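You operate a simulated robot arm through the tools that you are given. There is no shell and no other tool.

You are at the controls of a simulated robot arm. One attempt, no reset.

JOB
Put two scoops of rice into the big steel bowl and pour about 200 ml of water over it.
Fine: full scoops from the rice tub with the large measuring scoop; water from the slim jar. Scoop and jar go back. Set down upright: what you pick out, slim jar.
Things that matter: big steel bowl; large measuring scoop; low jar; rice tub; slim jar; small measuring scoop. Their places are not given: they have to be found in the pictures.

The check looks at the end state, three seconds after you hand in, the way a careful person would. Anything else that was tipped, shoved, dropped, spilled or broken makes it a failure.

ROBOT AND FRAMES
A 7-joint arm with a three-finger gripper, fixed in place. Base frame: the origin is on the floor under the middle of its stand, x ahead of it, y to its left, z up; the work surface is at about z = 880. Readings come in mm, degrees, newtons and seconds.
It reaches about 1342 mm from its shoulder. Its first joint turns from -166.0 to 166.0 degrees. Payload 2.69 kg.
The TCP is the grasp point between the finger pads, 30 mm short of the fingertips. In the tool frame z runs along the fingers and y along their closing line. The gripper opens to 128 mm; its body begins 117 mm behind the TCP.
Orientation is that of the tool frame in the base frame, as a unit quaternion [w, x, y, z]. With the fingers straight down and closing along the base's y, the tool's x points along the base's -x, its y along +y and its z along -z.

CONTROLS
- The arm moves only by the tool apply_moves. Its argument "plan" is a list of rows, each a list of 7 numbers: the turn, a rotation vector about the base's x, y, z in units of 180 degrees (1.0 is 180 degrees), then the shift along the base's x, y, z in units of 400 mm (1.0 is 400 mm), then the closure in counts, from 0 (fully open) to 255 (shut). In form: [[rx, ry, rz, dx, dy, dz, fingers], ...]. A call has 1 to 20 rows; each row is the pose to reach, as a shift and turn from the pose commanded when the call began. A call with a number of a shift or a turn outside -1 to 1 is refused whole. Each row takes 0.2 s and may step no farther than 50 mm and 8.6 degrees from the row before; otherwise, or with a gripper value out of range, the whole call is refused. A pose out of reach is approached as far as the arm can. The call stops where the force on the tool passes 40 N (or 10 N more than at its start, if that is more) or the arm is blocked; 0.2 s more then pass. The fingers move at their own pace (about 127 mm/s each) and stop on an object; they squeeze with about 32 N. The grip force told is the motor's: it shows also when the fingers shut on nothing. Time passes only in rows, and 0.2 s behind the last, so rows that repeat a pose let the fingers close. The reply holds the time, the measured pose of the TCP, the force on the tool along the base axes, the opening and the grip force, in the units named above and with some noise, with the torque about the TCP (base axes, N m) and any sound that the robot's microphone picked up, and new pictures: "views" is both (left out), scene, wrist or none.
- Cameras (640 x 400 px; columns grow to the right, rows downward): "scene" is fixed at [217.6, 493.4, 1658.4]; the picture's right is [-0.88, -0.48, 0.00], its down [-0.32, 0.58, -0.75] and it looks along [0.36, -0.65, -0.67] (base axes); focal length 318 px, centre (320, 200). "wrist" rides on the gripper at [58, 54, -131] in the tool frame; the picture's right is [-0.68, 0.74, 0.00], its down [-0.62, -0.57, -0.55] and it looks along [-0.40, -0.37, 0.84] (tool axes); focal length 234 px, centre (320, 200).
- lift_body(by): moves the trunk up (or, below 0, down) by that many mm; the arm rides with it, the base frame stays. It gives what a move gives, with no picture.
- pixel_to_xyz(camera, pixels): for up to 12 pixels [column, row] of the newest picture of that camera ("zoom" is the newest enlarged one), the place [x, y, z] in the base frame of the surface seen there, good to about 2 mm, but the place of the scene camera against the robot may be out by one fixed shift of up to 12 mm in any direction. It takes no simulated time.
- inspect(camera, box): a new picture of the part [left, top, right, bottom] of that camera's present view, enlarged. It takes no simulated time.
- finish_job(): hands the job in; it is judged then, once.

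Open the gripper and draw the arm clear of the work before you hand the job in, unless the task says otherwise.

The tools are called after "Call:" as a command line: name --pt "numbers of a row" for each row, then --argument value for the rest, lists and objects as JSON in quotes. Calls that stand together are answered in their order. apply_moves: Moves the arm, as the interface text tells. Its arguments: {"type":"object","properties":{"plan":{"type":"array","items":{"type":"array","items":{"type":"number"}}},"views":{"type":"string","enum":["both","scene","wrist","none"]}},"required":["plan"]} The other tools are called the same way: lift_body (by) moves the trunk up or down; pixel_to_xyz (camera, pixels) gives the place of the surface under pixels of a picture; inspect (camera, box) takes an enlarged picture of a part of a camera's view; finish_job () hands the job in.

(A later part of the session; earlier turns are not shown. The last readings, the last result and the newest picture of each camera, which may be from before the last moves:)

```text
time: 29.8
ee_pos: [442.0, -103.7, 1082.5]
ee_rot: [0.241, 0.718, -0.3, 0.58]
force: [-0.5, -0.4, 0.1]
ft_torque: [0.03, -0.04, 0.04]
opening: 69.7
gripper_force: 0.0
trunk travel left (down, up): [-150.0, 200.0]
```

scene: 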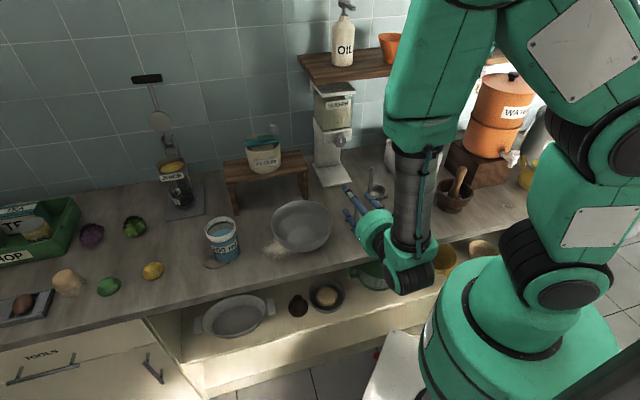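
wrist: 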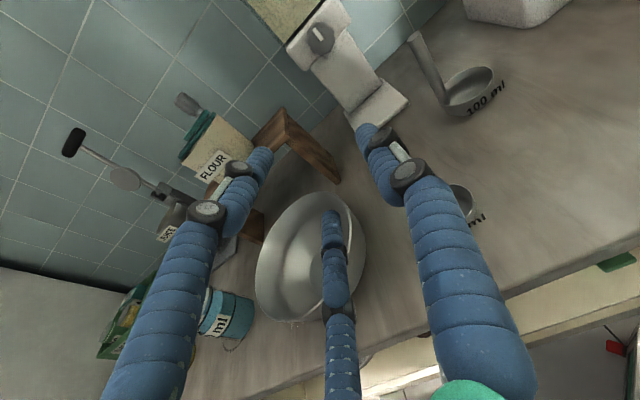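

The hand is back at the 78° tilt with its closing line along the counter. The large scoop is visible at (455,80), so I'll measure its handle and cup precisely from here, and check the small scoop.

Call:
inspect --camera "wrist" --box '[390, 10, 530, 130]'

Call:
pixel_to_xyz --camera "zoom" --pixels '[[200, 105], [225, 170], [255, 230], [275, 290], [275, 335], [460, 220], [330, 240], [400, 205], [350, 360], [420, 330], [395, 255], [340, 290]]'

Call:
inspect --camera "wrist" --box '[420, 160, 520, 260]'

```text
3.33 times, centred on (460, 70) of wrist
```

zoom: 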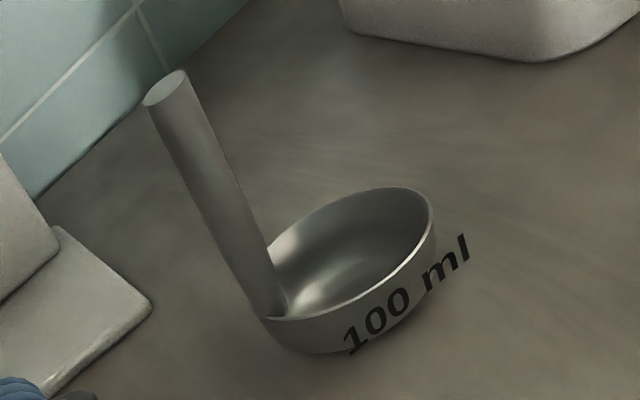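

```text
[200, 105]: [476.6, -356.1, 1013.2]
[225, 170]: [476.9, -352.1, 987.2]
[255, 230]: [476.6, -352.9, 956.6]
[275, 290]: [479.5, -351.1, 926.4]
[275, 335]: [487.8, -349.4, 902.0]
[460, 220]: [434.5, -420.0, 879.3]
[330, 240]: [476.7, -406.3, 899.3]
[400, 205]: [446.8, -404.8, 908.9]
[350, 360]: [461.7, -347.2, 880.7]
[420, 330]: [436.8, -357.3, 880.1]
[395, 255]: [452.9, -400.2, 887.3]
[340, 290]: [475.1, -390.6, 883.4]
```

```text
4.00 times, centred on (470, 210) of wrist
```

zoom: 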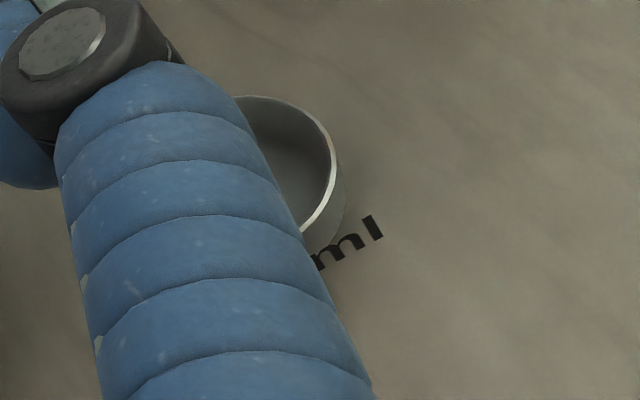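

Sampling the centre line of the large handle and the cup's rim in the wrist picture.

Call:
pixel_to_xyz --camera "wrist" --pixels '[[413.8, 36.4], [417.4, 41.5], [424, 61], [432, 79], [439, 94], [494, 75], [479.6, 67], [447, 105], [469, 100], [487, 90], [416, 36], [412, 37]]'

```text
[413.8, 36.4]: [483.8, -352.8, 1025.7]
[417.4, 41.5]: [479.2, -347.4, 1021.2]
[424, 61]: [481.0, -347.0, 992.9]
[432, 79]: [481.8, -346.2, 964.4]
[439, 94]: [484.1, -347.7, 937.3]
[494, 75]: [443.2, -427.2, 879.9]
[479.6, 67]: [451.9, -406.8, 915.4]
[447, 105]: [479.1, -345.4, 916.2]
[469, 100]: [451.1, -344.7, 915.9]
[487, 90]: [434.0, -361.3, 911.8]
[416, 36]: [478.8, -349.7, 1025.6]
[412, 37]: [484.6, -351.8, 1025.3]
```

The handle axis is at (484,-352), top z 1025.7. I'll slide along -u clear of the small scoop, then to a pre-grasp point about 130 mm back along the finger axis.

Call:
apply_moves --pt "0 0 0 -0.062 -0.062 0 116" --pt "0 0 0 -0.124 -0.124 0 116" --pt "0 0 0 -0.186 -0.186 0 116" --pt "0 0 0 -0.248 -0.248 0 116" --pt "0 0 0 -0.201 -0.294 -0.055 116" --pt "0 0 0 -0.155 -0.34 -0.11 116" --pt "0 0 0 -0.108 -0.385 -0.163 116" --pt "0 0 0 -0.108 -0.385 -0.163 116" --views "both"

```text
time: 31.6
ee_pos: [398.2, -259.7, 1018.0]
ee_rot: [0.241, 0.719, -0.301, 0.578]
force: [0.0, -0.4, -0.6]
ft_torque: [-0.05, -0.03, -0.01]
opening: 69.5
gripper_force: 0.1
out of reach, approached as far as the arm can: row 3, 4
trunk travel left (down, up): [-150.0, 200.0]
```

scene: 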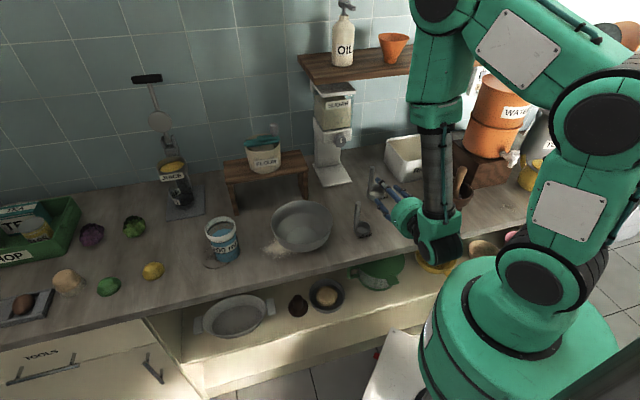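
wrist: 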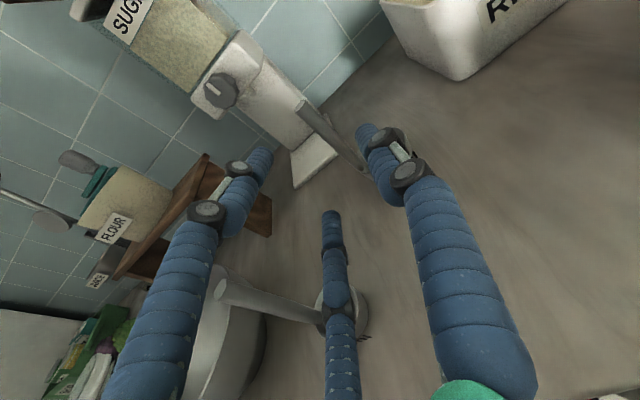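

Small scoop at (360,218) in the scene is still upright. The large handle is centred between the fingers at about (330,135) in the wrist view, so I'll move forward 129 mm.

Call:
apply_moves --pt "0 0 0 0.0375 -0.0368 -0.0117 116" --pt "0 0 0 0.075 -0.0736 -0.0233 116" --pt "0 0 0 0.1125 -0.1104 -0.035 116" --pt "0 0 0 0.15 -0.1472 -0.0467 116" --pt "0 0 0 0.1875 -0.184 -0.0583 116" --pt "0 0 0 0.225 -0.2208 -0.07 116" --pt "0 0 0 0.225 -0.2208 -0.07 116" --views "both"

```text
time: 33.2
ee_pos: [456.2, -318.3, 986.7]
ee_rot: [0.24, 0.717, -0.304, 0.58]
force: [-0.4, -0.2, 0.8]
ft_torque: [0.0, 0.04, 0.0]
opening: 69.9
gripper_force: 0.1
out of reach, approached as far as the arm can: row 4, 5, 6, 7
trunk travel left (down, up): [-150.0, 200.0]
```

scene: 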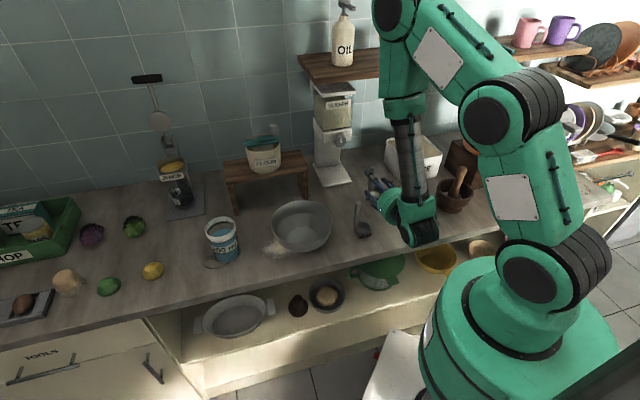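
wrist: 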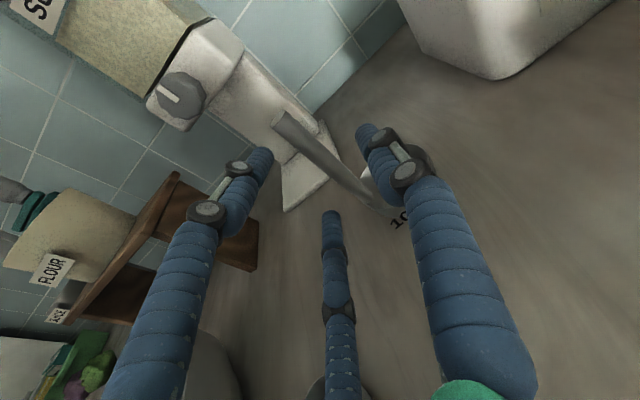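

The forward move stopped 45 mm short of the handle, at the reach limit in this arm posture, without contact (force near zero). I'll retreat, since three-finger symmetry lets me use a hand roll 60° different that should give a freer posture.

Call:
apply_moves --pt "0 0 0 -0.043 0.0434 0.0132 116" --pt "0 0 0 -0.086 0.0868 0.0264 116" --pt "0 0 0 -0.129 0.1302 0.0396 116" --pt "0 0 0 -0.172 0.1735 0.0528 116" --pt "0 0 0 -0.215 0.2169 0.0659 116" --pt "0 0 0 -0.258 0.26 0.16 116" --pt "0 0 0 -0.258 0.26 0.24 116" --views "none"

```text
time: 34.8
ee_pos: [343.5, -210.3, 1052.4]
ee_rot: [0.247, 0.736, -0.297, 0.557]
force: [-2.0, 0.7, 0.8]
ft_torque: [0.13, 0.05, 0.07]
opening: 69.5
gripper_force: 0.1
out of reach, approached as far as the arm can: row 7
trunk travel left (down, up): [-150.0, 200.0]
```

Now rolling +60° about the finger axis at this clear spot (343,-210,1052).

Call:
apply_moves --pt "0.02866 -0.02891 -0.00879 0 0 0 116" --pt "0.05733 -0.05783 -0.01758 0 0 0 116" --pt "0.08599 -0.08674 -0.02636 0 0 0 116" --pt "0.11465 -0.11565 -0.03515 0 0 0 116" --pt "0.14331 -0.14456 -0.04394 0 0 0 116" --pt "0.17198 -0.17348 -0.05273 0 0 0 116" --pt "0.20064 -0.20239 -0.06151 0 0 0 116" --pt "0.2293 -0.2313 -0.0703 0 0 0 116" --views "both"

```text
time: 36.6
ee_pos: [356.7, -213.8, 1071.9]
ee_rot: [-0.084, 0.472, -0.619, 0.622]
force: [-0.1, 0.3, -0.1]
ft_torque: [0.03, 0.01, 0.01]
opening: 69.9
gripper_force: 0.1
trunk travel left (down, up): [-150.0, 200.0]
```

scene: 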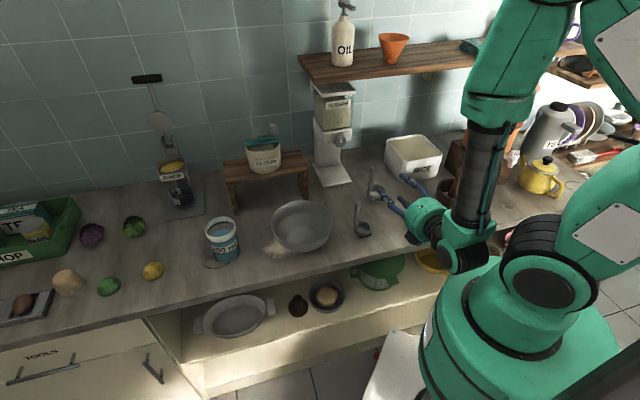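
wrist: 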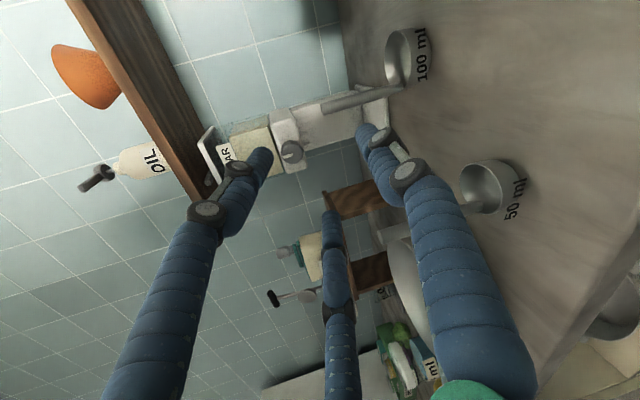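

This orientation has one finger on the +u side and two on the -u side, as needed. I'll go to pre-grasp and then forward toward the handle.

Call:
apply_moves --pt "0 0 0 0.028 -0.044 -0.045 116" --pt "0 0 0 0.056 -0.088 -0.09 116" --pt "0 0 0 0.083 -0.132 -0.136 116" --pt "0 0 0 0.12 -0.169 -0.1475 116" --pt "0 0 0 0.158 -0.207 -0.159 116" --pt "0 0 0 0.195 -0.244 -0.1705 116" --pt "0 0 0 0.195 -0.244 -0.1705 116" --views "both"

```text
time: 38.2
ee_pos: [433.8, -309.8, 1004.1]
ee_rot: [-0.082, 0.473, -0.619, 0.622]
force: [0.1, 0.8, -0.4]
ft_torque: [-0.02, -0.01, 0.0]
opening: 69.7
gripper_force: 0.1
trunk travel left (down, up): [-150.0, 200.0]
```

scene: 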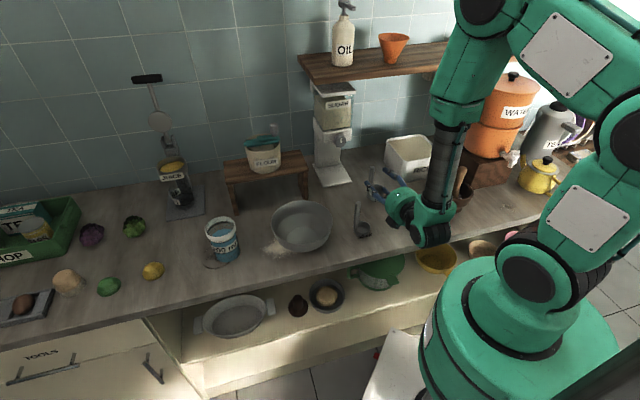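
wrist: 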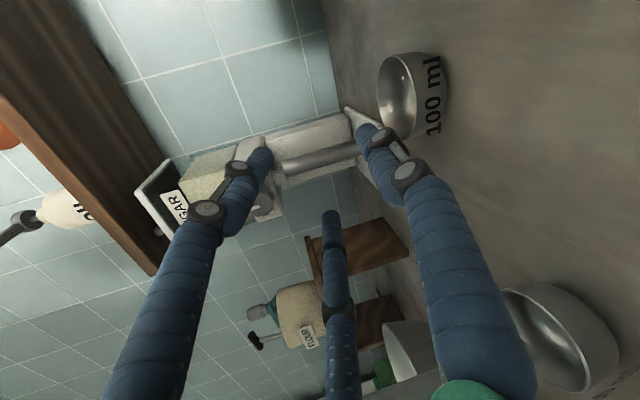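

No reach warning this time, and the handle lies between the fingers at about (320,160). I'll go forward the last 67 mm.

Call:
apply_moves --pt "0 0 0 0.03 -0.0305 -0.009 116" --pt "0 0 0 0.06 -0.061 -0.018 116" --pt "0 0 0 0.09 -0.0915 -0.0275 116" --pt "0 0 0 0.115 -0.1168 -0.0353 116" --pt "0 0 0 0.115 -0.1168 -0.0353 116" --views "both"

```text
time: 39.4
ee_pos: [479.2, -356.8, 989.7]
ee_rot: [-0.082, 0.473, -0.619, 0.621]
force: [0.5, 0.7, 0.6]
ft_torque: [-0.02, 0.0, -0.02]
opening: 69.5
gripper_force: 0.1
trunk travel left (down, up): [-150.0, 200.0]
```

scene: 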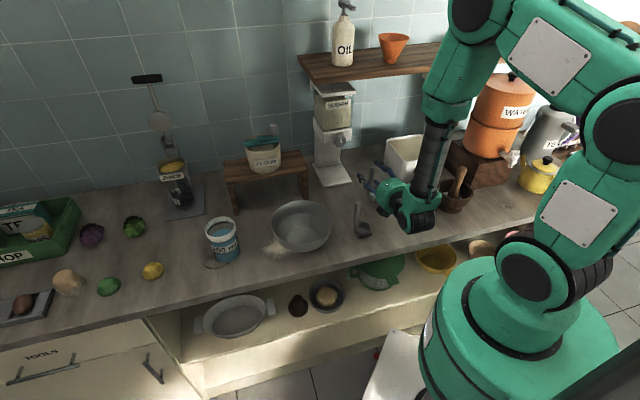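
wrist: 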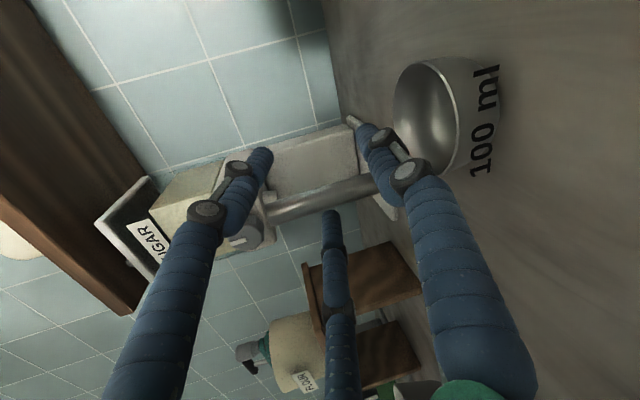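

The handle is now inside the open fingers. Before gripping I'll check that the positions I need are reachable, going straight up along the handle and then over to hover at the tub.

Call:
apply_moves --pt "0 0 0 0 0 0.1 116" --pt "0 0 0 0 0 0.2 116" --pt "0 0 0 0 0 0.3 116" --pt "0 0 0 0 0 0.325 116" --views "none"

Call:
apply_moves --pt "0 0 0 -0.025 -0.12 0 116" --pt "0 0 0 -0.05 -0.24 0 116" --pt "0 0 0 -0.075 -0.36 0 116" --pt "0 0 0 -0.1 -0.48 0 116" --pt "0 0 0 -0.1225 -0.595 0 116" --pt "0 0 0 -0.1225 -0.595 0 116" --views "both"

```text
time: 40.4
ee_pos: [481.1, -356.8, 1119.7]
ee_rot: [-0.082, 0.473, -0.619, 0.621]
force: [-0.5, 0.5, 0.1]
ft_torque: [-0.02, -0.01, -0.01]
opening: 70.0
gripper_force: 0.1
trunk travel left (down, up): [-150.0, 200.0]
```

```text
time: 41.8
ee_pos: [431.1, -597.3, 1119.8]
ee_rot: [-0.083, 0.473, -0.619, 0.621]
force: [-0.2, 0.4, 0.5]
ft_torque: [-0.01, -0.04, 0.03]
opening: 69.8
gripper_force: 0.1
trunk travel left (down, up): [-150.0, 200.0]
```

scene: 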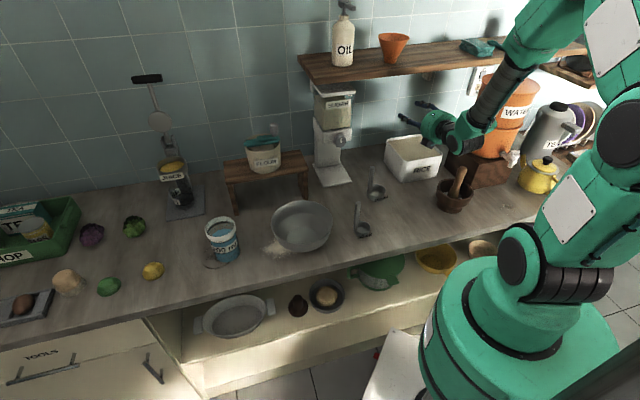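
wrist: 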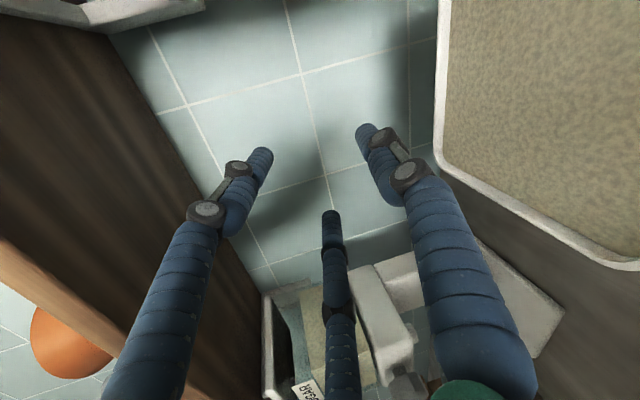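

The tub hover is reachable. I'll measure the tub rim and rice surface from this wrist view (rice at right, rim edge at (440,160) to (620,265)).

Call:
pixel_to_xyz --camera "wrist" --pixels '[[540, 120], [460, 80], [600, 200], [438, 150], [500, 205], [600, 258], [470, 150], [560, 40], [445, 30], [630, 265], [520, 60], [600, 100]]'

Call:
inspect --camera "scene" --box '[370, 115, 460, 195]'

```text
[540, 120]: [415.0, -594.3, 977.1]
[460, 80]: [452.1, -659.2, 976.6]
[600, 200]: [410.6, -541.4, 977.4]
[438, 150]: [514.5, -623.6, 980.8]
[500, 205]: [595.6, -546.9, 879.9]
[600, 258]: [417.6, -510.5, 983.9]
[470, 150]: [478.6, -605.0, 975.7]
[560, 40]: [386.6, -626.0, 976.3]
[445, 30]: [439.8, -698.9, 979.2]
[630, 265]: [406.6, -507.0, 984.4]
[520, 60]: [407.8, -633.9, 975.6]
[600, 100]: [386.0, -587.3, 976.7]
```

```text
5.00 times, centred on (415, 155) of scene
```

zoom: 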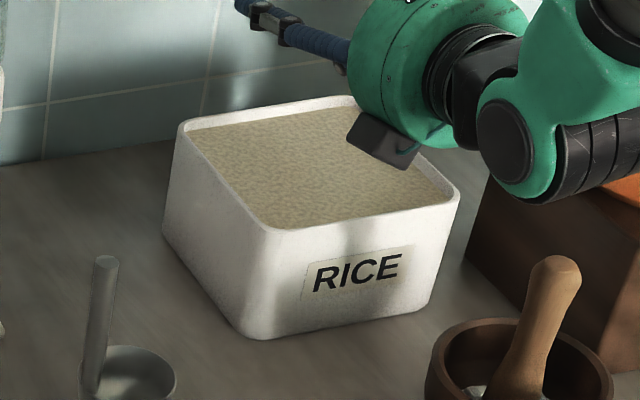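

Rice surface is z≈976.5, tub rim ≈984, and the bowl centre works out to about (597,-72) with R≈91. Next I'll check that the pour pose over the bowl is reachable with empty fingers, moving there in two legs.

Call:
apply_moves --pt "0 0 0 0.025 0.12 0 116" --pt "0 0 0 0.05 0.24 0 116" --pt "0 0 0 0.075 0.36 0 116" --pt "0 0 0 0.1 0.48 0 116" --pt "0 0 0 0.125 0.6 0 116" --pt "0 0 0 0.16 0.7 0 116" --pt "0 0 0 0.195 0.8 0 116" --pt "0 0 0 0.24 0.9 0 116" --views "none"

Call:
apply_moves --pt "0 0 0 0.04 0.1 0 116" --pt "0 0 0 0.08 0.2 0 116" --pt "0 0 0 0.12 0.3 0 116" --pt "0 0 0 0.163 0.402 0 116" --pt "0 0 0 0.163 0.402 0 116" --views "scene"

```text
time: 43.6
ee_pos: [528.2, -234.5, 1121.3]
ee_rot: [-0.083, 0.473, -0.619, 0.621]
force: [0.2, 0.8, 0.4]
ft_torque: [0.02, 0.0, 0.04]
opening: 69.5
gripper_force: 0.1
trunk travel left (down, up): [-150.0, 200.0]
```

```text
time: 44.8
ee_pos: [591.6, -71.5, 1121.7]
ee_rot: [-0.082, 0.473, -0.619, 0.622]
force: [1.1, 0.3, -0.3]
ft_torque: [-0.03, -0.01, -0.04]
opening: 69.9
gripper_force: 0.1
trunk travel left (down, up): [-150.0, 200.0]
```

scene: 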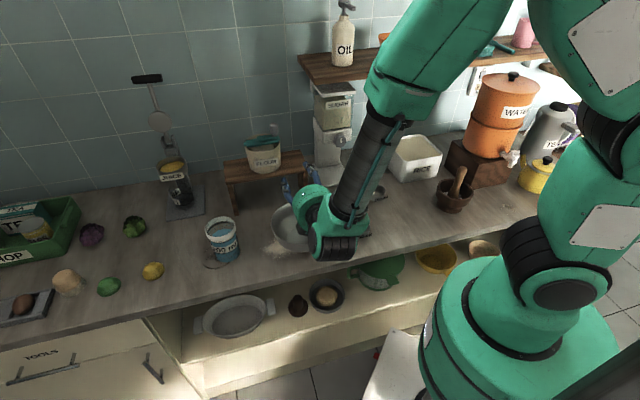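

The bowl position is reachable. Now I'll rehearse the pour path with empty fingers: 120° roll with the TCP sliding back so that the scoop's lip would stay over the bowl centre.

Call:
apply_moves --pt "0.03143 -0.03143 0 0 0 0 116" --pt "0.06285 -0.06285 0 0 0 0 116" --pt "0.09428 -0.09428 0 0 0 0 116" --pt "0.12571 -0.12571 0 -0.0018 -0.0018 0 116" --pt "0.15713 -0.15713 0 -0.0053 -0.0053 0.005 116" --pt "0.18856 -0.18856 0 -0.0283 -0.0283 0.0025 116" --pt "0.21999 -0.21999 0 -0.0513 -0.0513 -0.005 116" --pt "0.25142 -0.25142 0 -0.0725 -0.0725 -0.0175 116" --pt "0.28284 -0.28284 0 -0.0928 -0.0928 -0.035 116" --pt "0.31427 -0.31427 0 -0.1114 -0.1114 -0.055 116" --pt "0.3457 -0.3457 0 -0.1273 -0.1273 -0.0775 116" --pt "0.37712 -0.37712 0 -0.1414 -0.1414 -0.105 116" --pt "0.40855 -0.40855 0 -0.152 -0.152 -0.135 116" --pt "0.43998 -0.43998 0 -0.1591 -0.1591 -0.165 116" --pt "0.4714 -0.4714 0 -0.1644 -0.1644 -0.1975 116" --views "both"

```text
time: 48.0
ee_pos: [525.6, -140.5, 1041.7]
ee_rot: [0.71, 0.196, 0.639, -0.221]
force: [-0.2, 0.4, 0.4]
ft_torque: [0.05, -0.02, 0.0]
opening: 69.7
gripper_force: 0.1
trunk travel left (down, up): [-150.0, 200.0]
```

scene: 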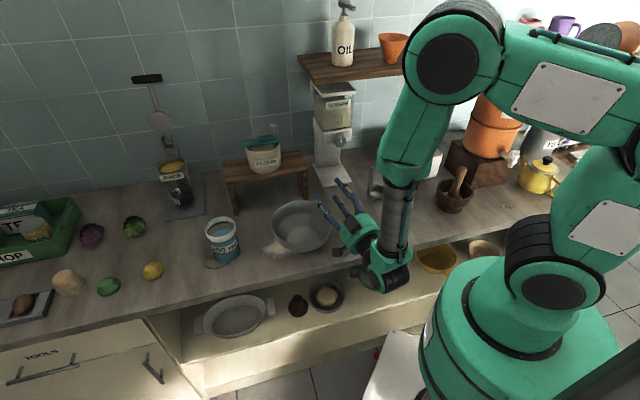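
wrist: 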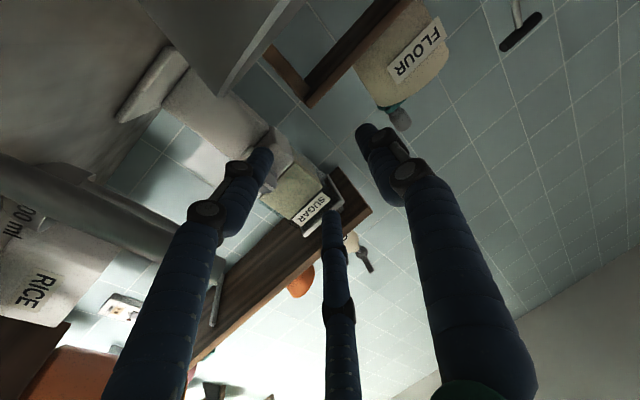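

The pour pose is reachable. A grey rod shows at (100,215) near the left finger, so I'll check its distance; it may be the small scoop's handle.

Call:
pixel_to_xyz --camera "wrist" --pixels '[[60, 195], [120, 220], [170, 245], [195, 258], [230, 60], [20, 175], [215, 225], [250, 165]]'

Call:
inspect --camera "scene" --box '[280, 160, 440, 300]'

```text
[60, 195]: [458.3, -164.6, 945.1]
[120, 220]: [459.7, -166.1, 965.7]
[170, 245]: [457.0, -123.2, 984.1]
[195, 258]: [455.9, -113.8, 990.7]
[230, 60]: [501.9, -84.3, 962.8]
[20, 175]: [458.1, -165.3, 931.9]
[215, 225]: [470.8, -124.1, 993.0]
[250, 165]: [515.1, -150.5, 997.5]
```

```text
2.86 times, centred on (360, 230) of scene
```

zoom: 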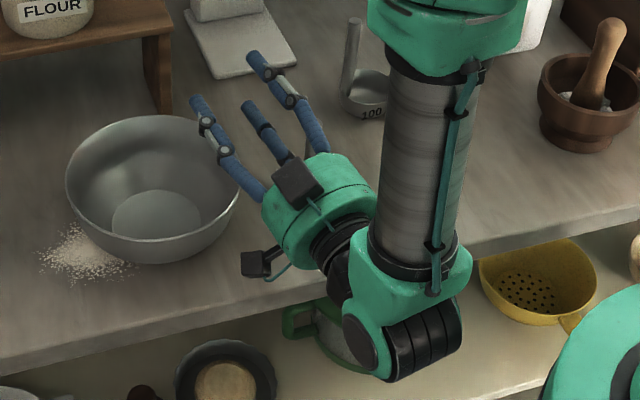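

The small scoop's handle is still standing at about (458,-168), and with the fingers closed on a rod the clearance is fine. I'll reverse the rehearsal path back to the upright hand pose.

Call:
apply_moves --pt "-0.03143 0.03143 0 0.0053 0.0053 0.0325 116" --pt "-0.06285 0.06285 0 0.0124 0.0124 0.0625 116" --pt "-0.09428 0.09428 0 0.023 0.023 0.0925 116" --pt "-0.12571 0.12571 0 0.0371 0.0371 0.12 116" --pt "-0.15713 0.15713 0 0.053 0.053 0.1425 116" --pt "-0.18856 0.18856 0 0.0716 0.0716 0.1625 116" --pt "-0.21999 0.21999 0 0.0919 0.0919 0.18 116" --pt "-0.25142 0.25142 0 0.1131 0.1131 0.1925 116" --pt "-0.28284 0.28284 0 0.1361 0.1361 0.2 116" --pt "-0.31427 0.31427 0 0.1591 0.1591 0.2025 116" --pt "-0.3457 0.3457 0 0.1626 0.1626 0.1975 116" --pt "-0.37712 0.37712 0 0.1644 0.1644 0.1975 116" --pt "-0.40855 0.40855 0 0.1644 0.1644 0.1975 116" --pt "-0.43998 0.43998 0 0.1644 0.1644 0.1975 116" --pt "-0.4714 0.4714 0 0.1644 0.1644 0.1975 116" --views "none"

Call:
apply_moves --pt "0 0 0 -0.04 -0.1 0 116" --pt "0 0 0 -0.08 -0.2 0 116" --pt "0 0 0 -0.12 -0.3 0 116" --pt "0 0 0 -0.16 -0.4 0 116" --pt "0 0 0 -0.2 -0.5 0 116" --pt "0 0 0 -0.24 -0.6 0 116" --pt "0 0 0 -0.28 -0.71 0 116" --pt "0 0 0 -0.28 -0.71 0 116" --views "both"

```text
time: 51.2
ee_pos: [591.6, -74.0, 1119.8]
ee_rot: [-0.081, 0.473, -0.619, 0.622]
force: [-0.9, -0.5, -0.3]
ft_torque: [0.01, 0.03, -0.01]
opening: 69.8
gripper_force: 0.0
trunk travel left (down, up): [-150.0, 200.0]
```

```text
time: 53.0
ee_pos: [479.6, -359.9, 1121.3]
ee_rot: [-0.083, 0.472, -0.62, 0.621]
force: [0.4, -0.8, 0.0]
ft_torque: [0.0, -0.02, 0.05]
opening: 70.1
gripper_force: 0.0
trunk travel left (down, up): [-150.0, 200.0]
```

scene: 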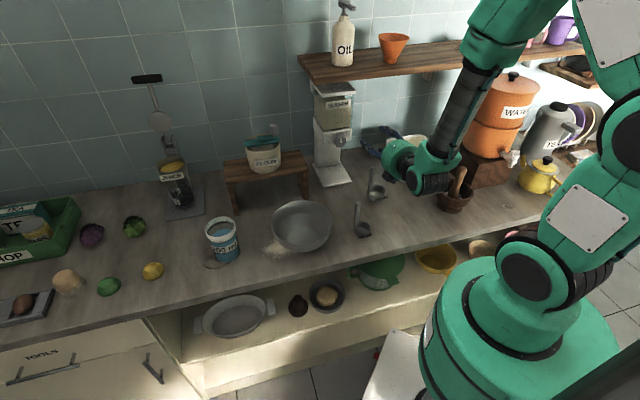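
wrist: 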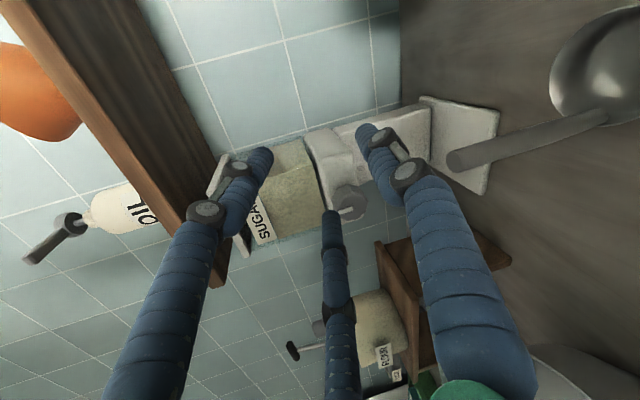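

Both scoops are standing. I'll descend over the large scoop's handle to z≈990 with open fingers, then close.

Call:
apply_moves --pt "0 0 0 0 0.0085 -0.08 116" --pt "0 0 0 0 0.0085 -0.16 116" --pt "0 0 0 0 0.0085 -0.24 116" --pt "0 0 0 0 0.0085 -0.3 116" --pt "0 0 0 0 0.0085 -0.328 116" --pt "0 0 0 0 0.0085 -0.328 116" --views "wrist"

```text
time: 54.4
ee_pos: [480.1, -354.2, 988.3]
ee_rot: [-0.082, 0.474, -0.619, 0.621]
force: [0.4, -0.3, 0.0]
ft_torque: [0.0, -0.03, 0.02]
opening: 69.8
gripper_force: 0.0
trunk travel left (down, up): [-150.0, 200.0]
```

wrist: 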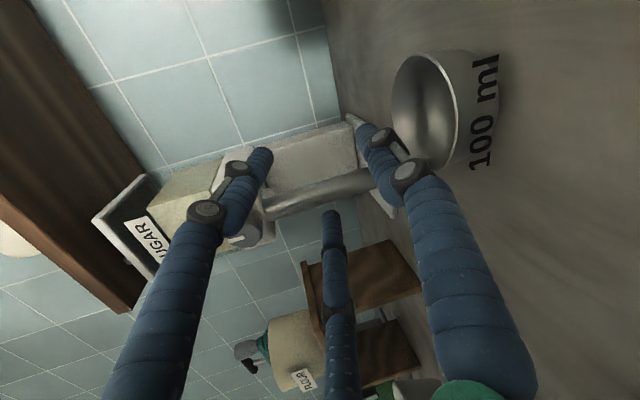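

The rod is about 4 mm to +u of the TCP. I'll shift 2 mm to centre it and close the fingers.

Call:
apply_moves --pt "0 0 0 -0.0034 -0.0034 0 116" --pt "0 0 0 -0.0034 -0.0034 0 180" --pt "0 0 0 -0.0034 -0.0034 0 220" --pt "0 0 0 -0.0034 -0.0034 0 255" --pt "0 0 0 -0.0034 -0.0034 0 255" --views "both"

```text
time: 55.6
ee_pos: [480.0, -355.0, 988.8]
ee_rot: [-0.082, 0.473, -0.618, 0.623]
force: [0.0, -0.9, -0.1]
ft_torque: [-0.07, 0.02, -0.01]
opening: 23.8
gripper_force: 32.2
trunk travel left (down, up): [-150.0, 200.0]
```

scene: 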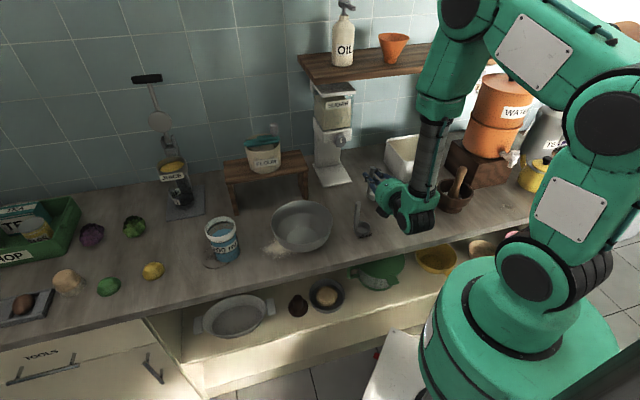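
wrist: 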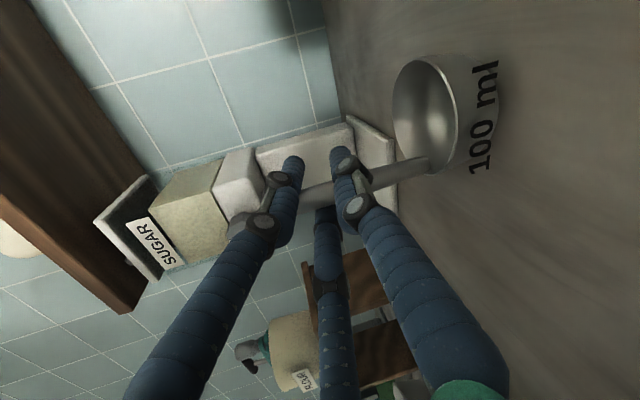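

The grip closed at opening 23.8 mm with 32 N, exactly what's expected for the 12 mm rod. I'll lift 140 mm.

Call:
apply_moves --pt "0 0 0 0 0 0.03 255" --pt "0 0 0 0 0 0.1 255" --pt "0 0 0 0 0 0.18 255" --pt "0 0 0 0 0 0.26 255" --pt "0 0 0 0 0 0.32 255" --pt "0 0 0 0 0 0.353 255" --views "both"

```text
time: 57.0
ee_pos: [478.8, -354.8, 1129.4]
ee_rot: [-0.082, 0.474, -0.619, 0.621]
force: [0.0, 0.1, -0.6]
ft_torque: [0.02, -0.01, 0.0]
opening: 23.2
gripper_force: 31.7
trunk travel left (down, up): [-150.0, 200.0]
```

scene: 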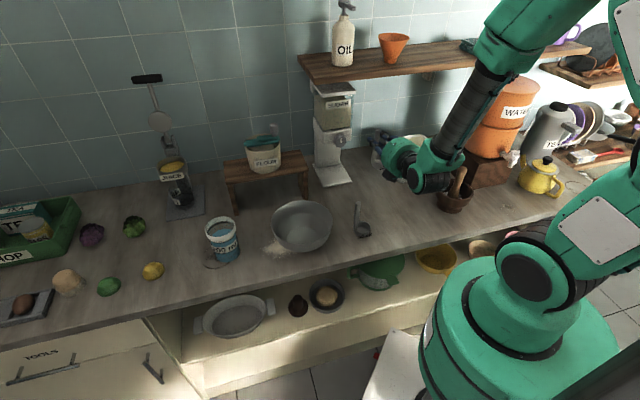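
wrist: 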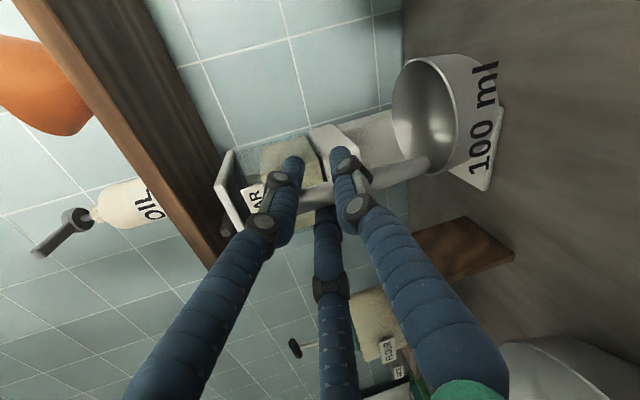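

The scoop is held firmly, with the cup in the same place in the wrist view. Moving over the tub at z 1130.

Call:
apply_moves --pt "0 0 0 -0.03 -0.1 0 255" --pt "0 0 0 -0.062 -0.2 0 255" --pt "0 0 0 -0.094 -0.3 0 255" --pt "0 0 0 -0.126 -0.4 0 255" --pt "0 0 0 -0.158 -0.5 0 255" --pt "0 0 0 -0.19 -0.6 0 255" --pt "0 0 0 -0.22 -0.699 0 255" --pt "0 0 0 -0.22 -0.699 0 255" --views "both"

```text
time: 58.8
ee_pos: [390.9, -637.0, 1130.4]
ee_rot: [-0.082, 0.473, -0.619, 0.621]
force: [0.1, -0.2, -1.1]
ft_torque: [0.01, -0.01, 0.0]
opening: 23.5
gripper_force: 32.1
trunk travel left (down, up): [-150.0, 200.0]
```

scene: 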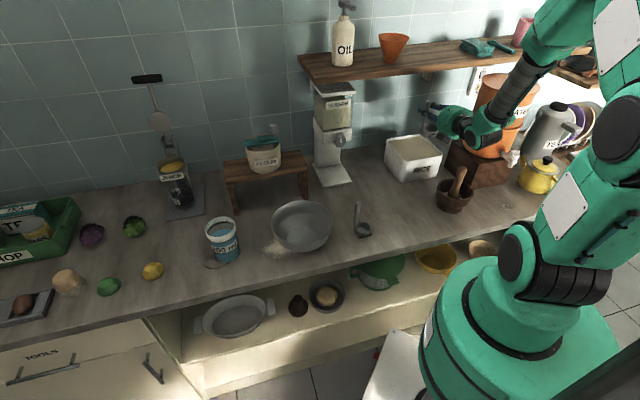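
wrist: 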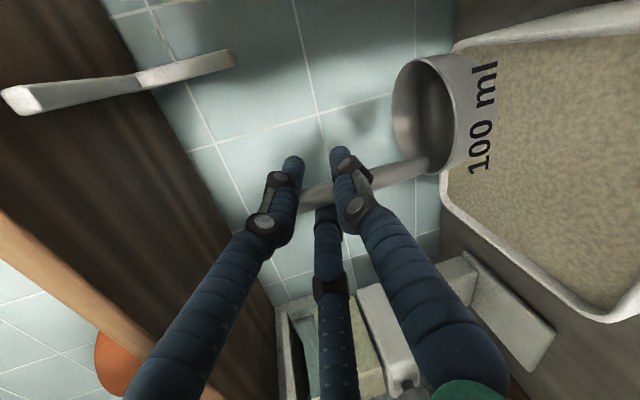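

Checking clearances here: tub rim corners in the wrist view, and the crock's surface near the gripper in the scene view.

Call:
pixel_to_xyz --camera "wrist" --pixels '[[462, 42], [550, 28], [630, 12], [442, 195], [520, 262], [590, 312], [448, 195], [560, 150], [500, 50], [470, 55]]'

Call:
pixel_to_xyz --camera "scene" --pixels '[[490, 85], [485, 100], [478, 140], [500, 150], [470, 150], [460, 145], [455, 165], [510, 90]]'

Call:
inspect --camera "scene" --box '[380, 80, 540, 200]'

```text
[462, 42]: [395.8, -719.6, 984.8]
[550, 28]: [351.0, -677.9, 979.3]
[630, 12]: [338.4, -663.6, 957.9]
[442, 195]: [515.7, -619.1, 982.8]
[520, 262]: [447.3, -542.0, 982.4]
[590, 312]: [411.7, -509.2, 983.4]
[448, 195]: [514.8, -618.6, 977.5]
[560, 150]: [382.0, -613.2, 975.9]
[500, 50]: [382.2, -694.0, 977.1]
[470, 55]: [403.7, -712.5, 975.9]
```

```text
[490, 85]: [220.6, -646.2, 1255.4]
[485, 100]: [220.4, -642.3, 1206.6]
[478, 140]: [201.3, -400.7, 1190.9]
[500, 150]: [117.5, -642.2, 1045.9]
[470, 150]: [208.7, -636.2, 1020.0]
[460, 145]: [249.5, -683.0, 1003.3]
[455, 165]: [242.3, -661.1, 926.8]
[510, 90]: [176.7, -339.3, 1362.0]
```

```text
3.33 times, centred on (460, 140) of scene
```

zoom: 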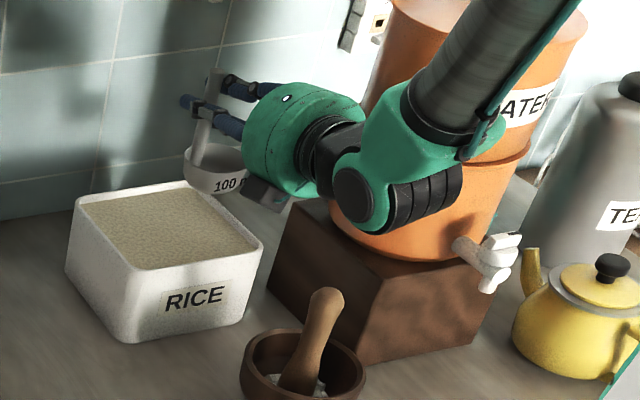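

Clearances are fine: the crock is ≥60 mm from the body, and the tub interior spans u -75..-226. I'll tilt the scoop 45° with its opening toward -u and lower it to just above the rice.

Call:
apply_moves --pt "0.02946 -0.02946 0 0 0 0 255" --pt "0.05893 -0.05893 0 0 0 0 255" --pt "0.08839 -0.08839 0 0 0 0 255" --pt "0.11785 -0.11785 0 0 0 0 255" --pt "0.14732 -0.14732 0 0 0 0 255" --pt "0.17678 -0.17678 0 0 0 0 255" --pt "0.17678 -0.17678 0 0 0 -0.04 255" --pt "0.17678 -0.17678 0 0 0 -0.0725 255" --views "both"

```text
time: 60.6
ee_pos: [390.0, -635.1, 1100.2]
ee_rot: [0.372, -0.246, 0.718, -0.534]
force: [0.2, 0.5, -0.9]
ft_torque: [-0.02, 0.05, 0.02]
opening: 23.5
gripper_force: 32.2
trunk travel left (down, up): [-150.0, 200.0]
```

scene: 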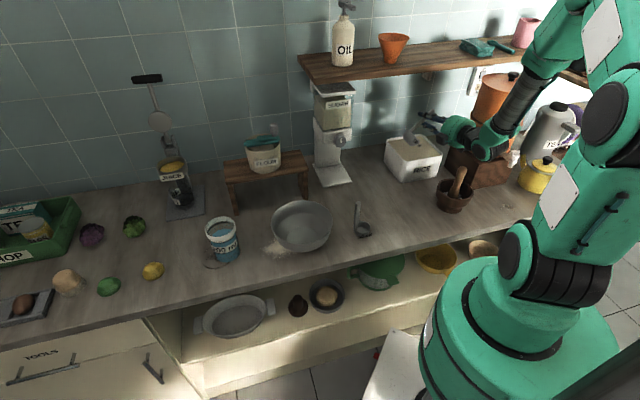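
wrist: 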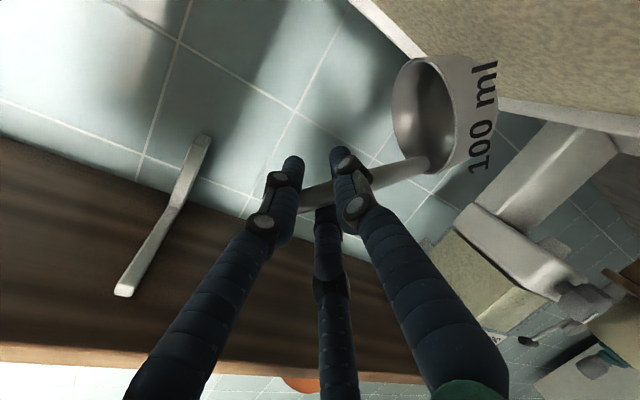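

Zooming in on the tub to check the cup's tilt and position before it enters the rice.

Call:
inspect --camera "scene" --box '[375, 95, 475, 190]'

```text
4.21 times, centred on (425, 142) of scene
```

zoom: 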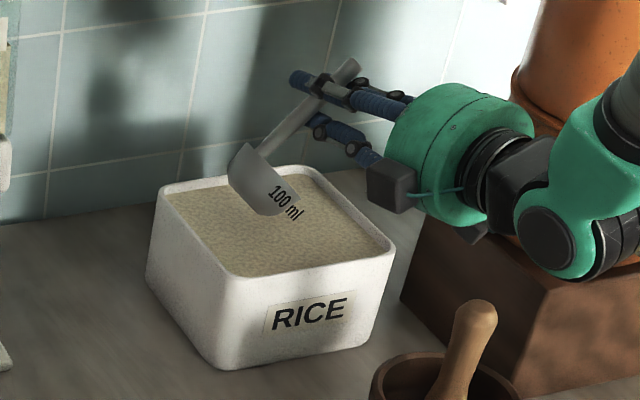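

The cup is tilted over the rice as planned. Lowering gently 58 mm so the leading lip goes about 25 mm under the surface.

Call:
apply_moves --pt "0 0 0 0 0 -0.03 255" --pt "0 0 0 0 0 -0.06 255" --pt "0 0 0 0 0 -0.09 255" --pt "0 0 0 0 0 -0.12 255" --pt "0 0 0 0 0 -0.145 255" --views "scene"

Call:
inspect --camera "scene" --box '[375, 95, 475, 190]'

```text
time: 61.8
ee_pos: [391.1, -635.0, 1044.6]
ee_rot: [0.372, -0.246, 0.717, -0.535]
force: [-0.1, 0.1, -2.0]
ft_torque: [-0.02, 0.02, 0.0]
opening: 23.9
gripper_force: 31.9
trunk travel left (down, up): [-150.0, 200.0]
```

scene: 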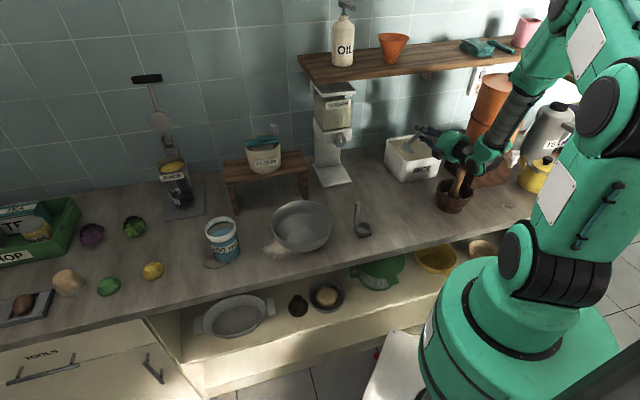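

```text
4.21 times, centred on (425, 142) of scene
```

zoom: 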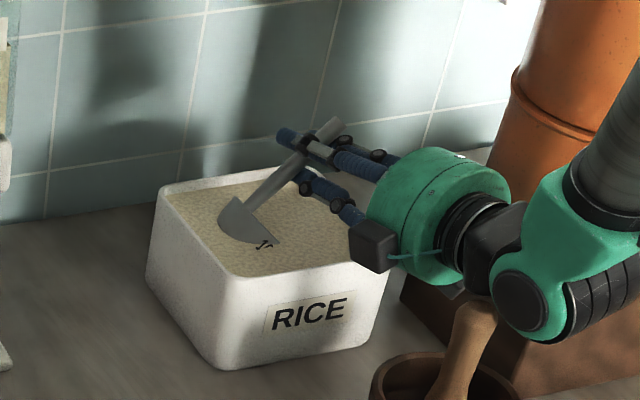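

The wrist link now looks close to the pestle at about (465,175). I'll measure both before moving further.

Call:
pixel_to_xyz --camera "zoom" --pixels '[[475, 310], [490, 305], [470, 325], [480, 285], [500, 285], [530, 325], [455, 290], [560, 320], [440, 275], [465, 370]]'

Call:
inspect --camera "scene" --box '[430, 130, 510, 220]'

```text
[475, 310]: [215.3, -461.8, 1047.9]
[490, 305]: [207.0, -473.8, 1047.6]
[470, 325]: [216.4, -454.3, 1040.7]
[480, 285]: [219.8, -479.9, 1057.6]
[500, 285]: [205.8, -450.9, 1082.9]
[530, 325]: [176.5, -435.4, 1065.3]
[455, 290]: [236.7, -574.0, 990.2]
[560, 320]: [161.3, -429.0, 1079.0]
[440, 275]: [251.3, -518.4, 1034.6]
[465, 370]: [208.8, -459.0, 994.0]
```

```text
4.44 times, centred on (470, 175) of scene
```

zoom: 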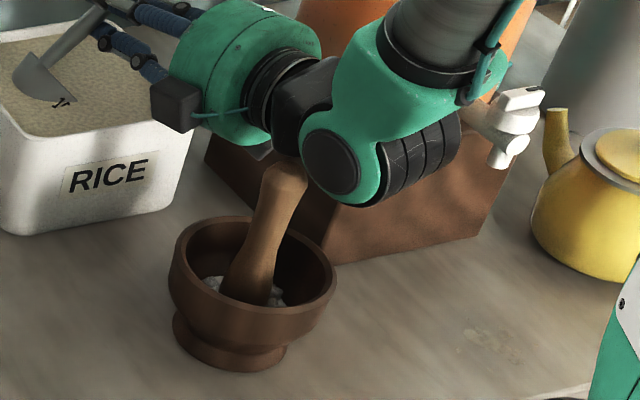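

The pestle top (z≈1048) is unmoved, but the wrist is only about 10 mm above it, so I won't go lower. Rolling the scoop upright while sliding +u also moves the wrist up and away from the pestle.

Call:
apply_moves --pt "-0.01964 0.01964 0 0 0 0 255" --pt "-0.04321 0.04321 0 0.0035 0.0035 0 255" --pt "-0.06678 0.06678 0 0.0106 0.0106 0 255" --pt "-0.09036 0.09036 0 0.0194 0.0194 0 255" --pt "-0.11393 0.11393 0 0.03 0.03 0 255" --pt "-0.1375 0.1375 0 0.0407 0.0407 0 255" --pt "-0.16107 0.16107 0 0.0513 0.0513 0 255" --pt "-0.17678 0.17678 0 0.0601 0.0601 0 255" --pt "-0.17678 0.17678 0 0.0601 0.0601 0 255" --views "both"

Call:
inspect --camera "scene" --box '[375, 95, 475, 190]'

```text
time: 63.8
ee_pos: [415.4, -611.5, 1042.4]
ee_rot: [-0.082, 0.473, -0.619, 0.621]
force: [-0.5, 0.7, -2.2]
ft_torque: [0.02, -0.01, 0.01]
opening: 23.9
gripper_force: 32.3
trunk travel left (down, up): [-150.0, 200.0]
```

scene: 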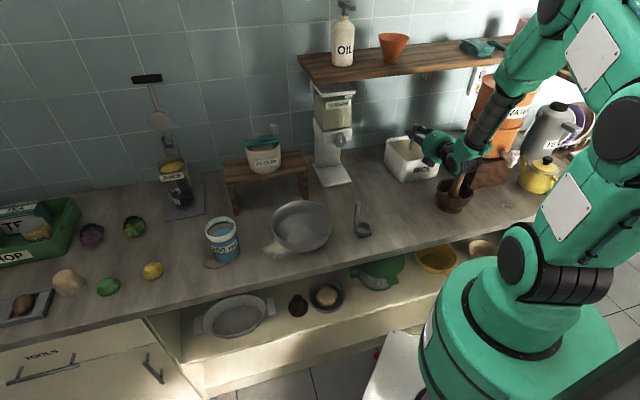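
wrist: 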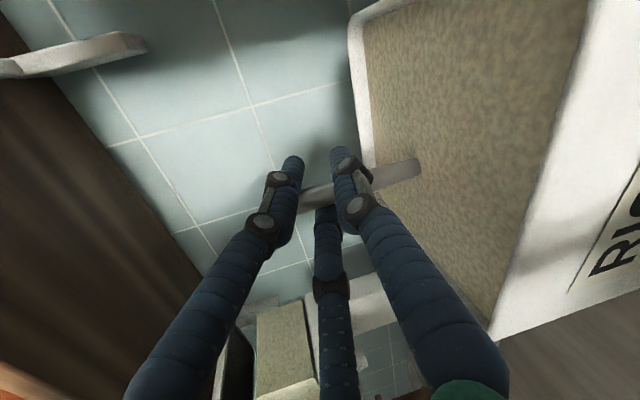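

```text
4.21 times, centred on (425, 142) of scene
```

zoom: 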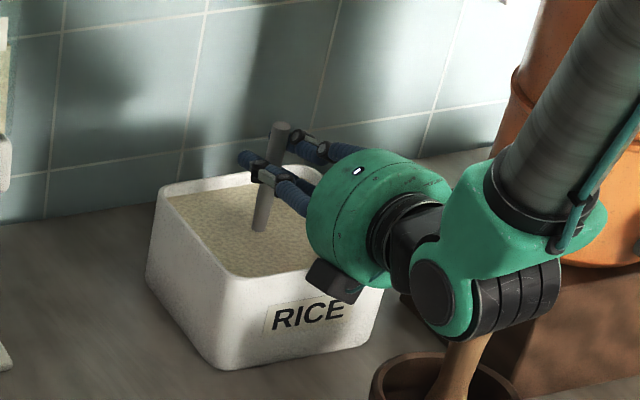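

The cup is fully under the rice surface, and force z is now -2.2 N. I'll lift straight up slowly to clear the rim.

Call:
apply_moves --pt "0 0 0 0 0 0.02 255" --pt "0 0 0 0 0 0.05 255" --pt "0 0 0 0 0 0.08 255" --pt "0 0 0 0 0 0.11 255" --pt "0 0 0 0 0 0.14 255" --pt "0 0 0 0 0 0.17 255" --pt "0 0 0 0 0 0.2 255" --pt "0 0 0 0 0 0.22 255" --pt "0 0 0 0 0 0.23 255" --views "both"

Call:
inspect --camera "wrist" --box '[340, 0, 640, 220]'

Call:
inspect --camera "scene" --box '[375, 95, 475, 190]'

```text
time: 65.8
ee_pos: [414.4, -612.3, 1135.7]
ee_rot: [-0.082, 0.473, -0.62, 0.621]
force: [-0.1, -1.5, -1.9]
ft_torque: [0.0, -0.05, -0.02]
opening: 23.8
gripper_force: 32.2
trunk travel left (down, up): [-150.0, 200.0]
```

scene: 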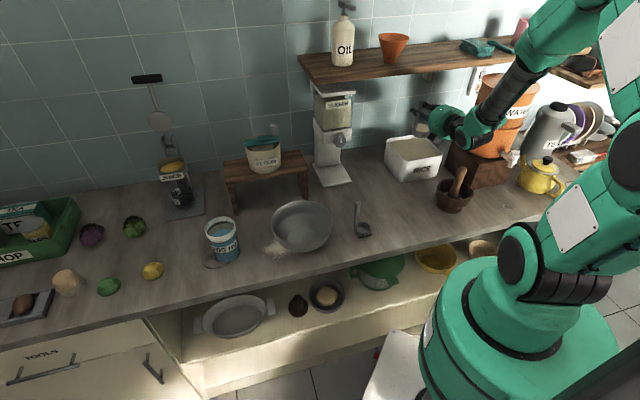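
wrist: 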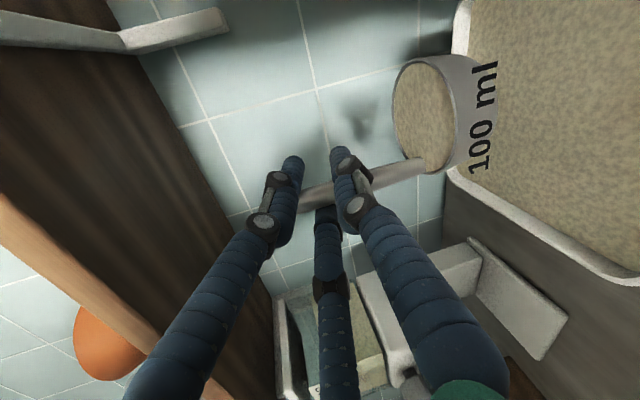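

```text
1.82 times, centred on (490, 110) of wrist
```

zoom: 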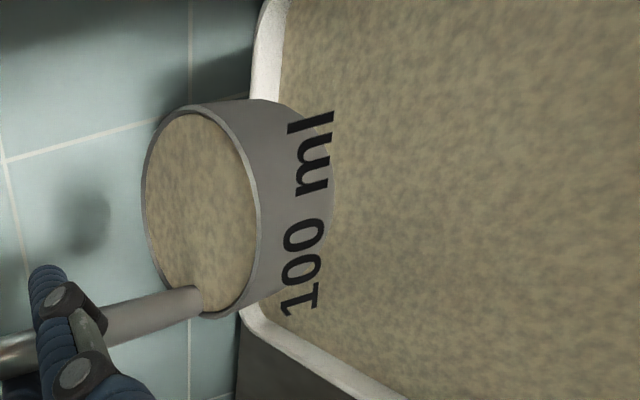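

```text
4.21 times, centred on (425, 142) of scene
```

zoom: 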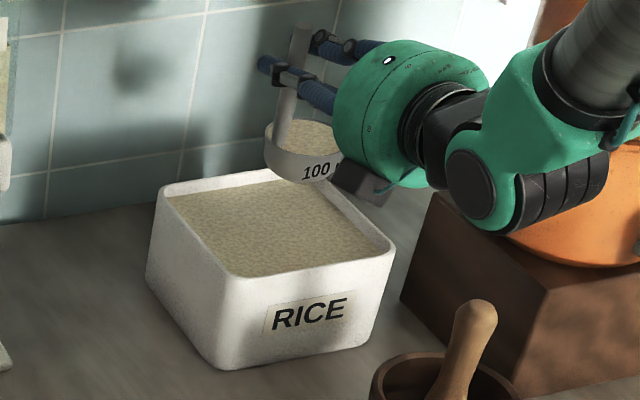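

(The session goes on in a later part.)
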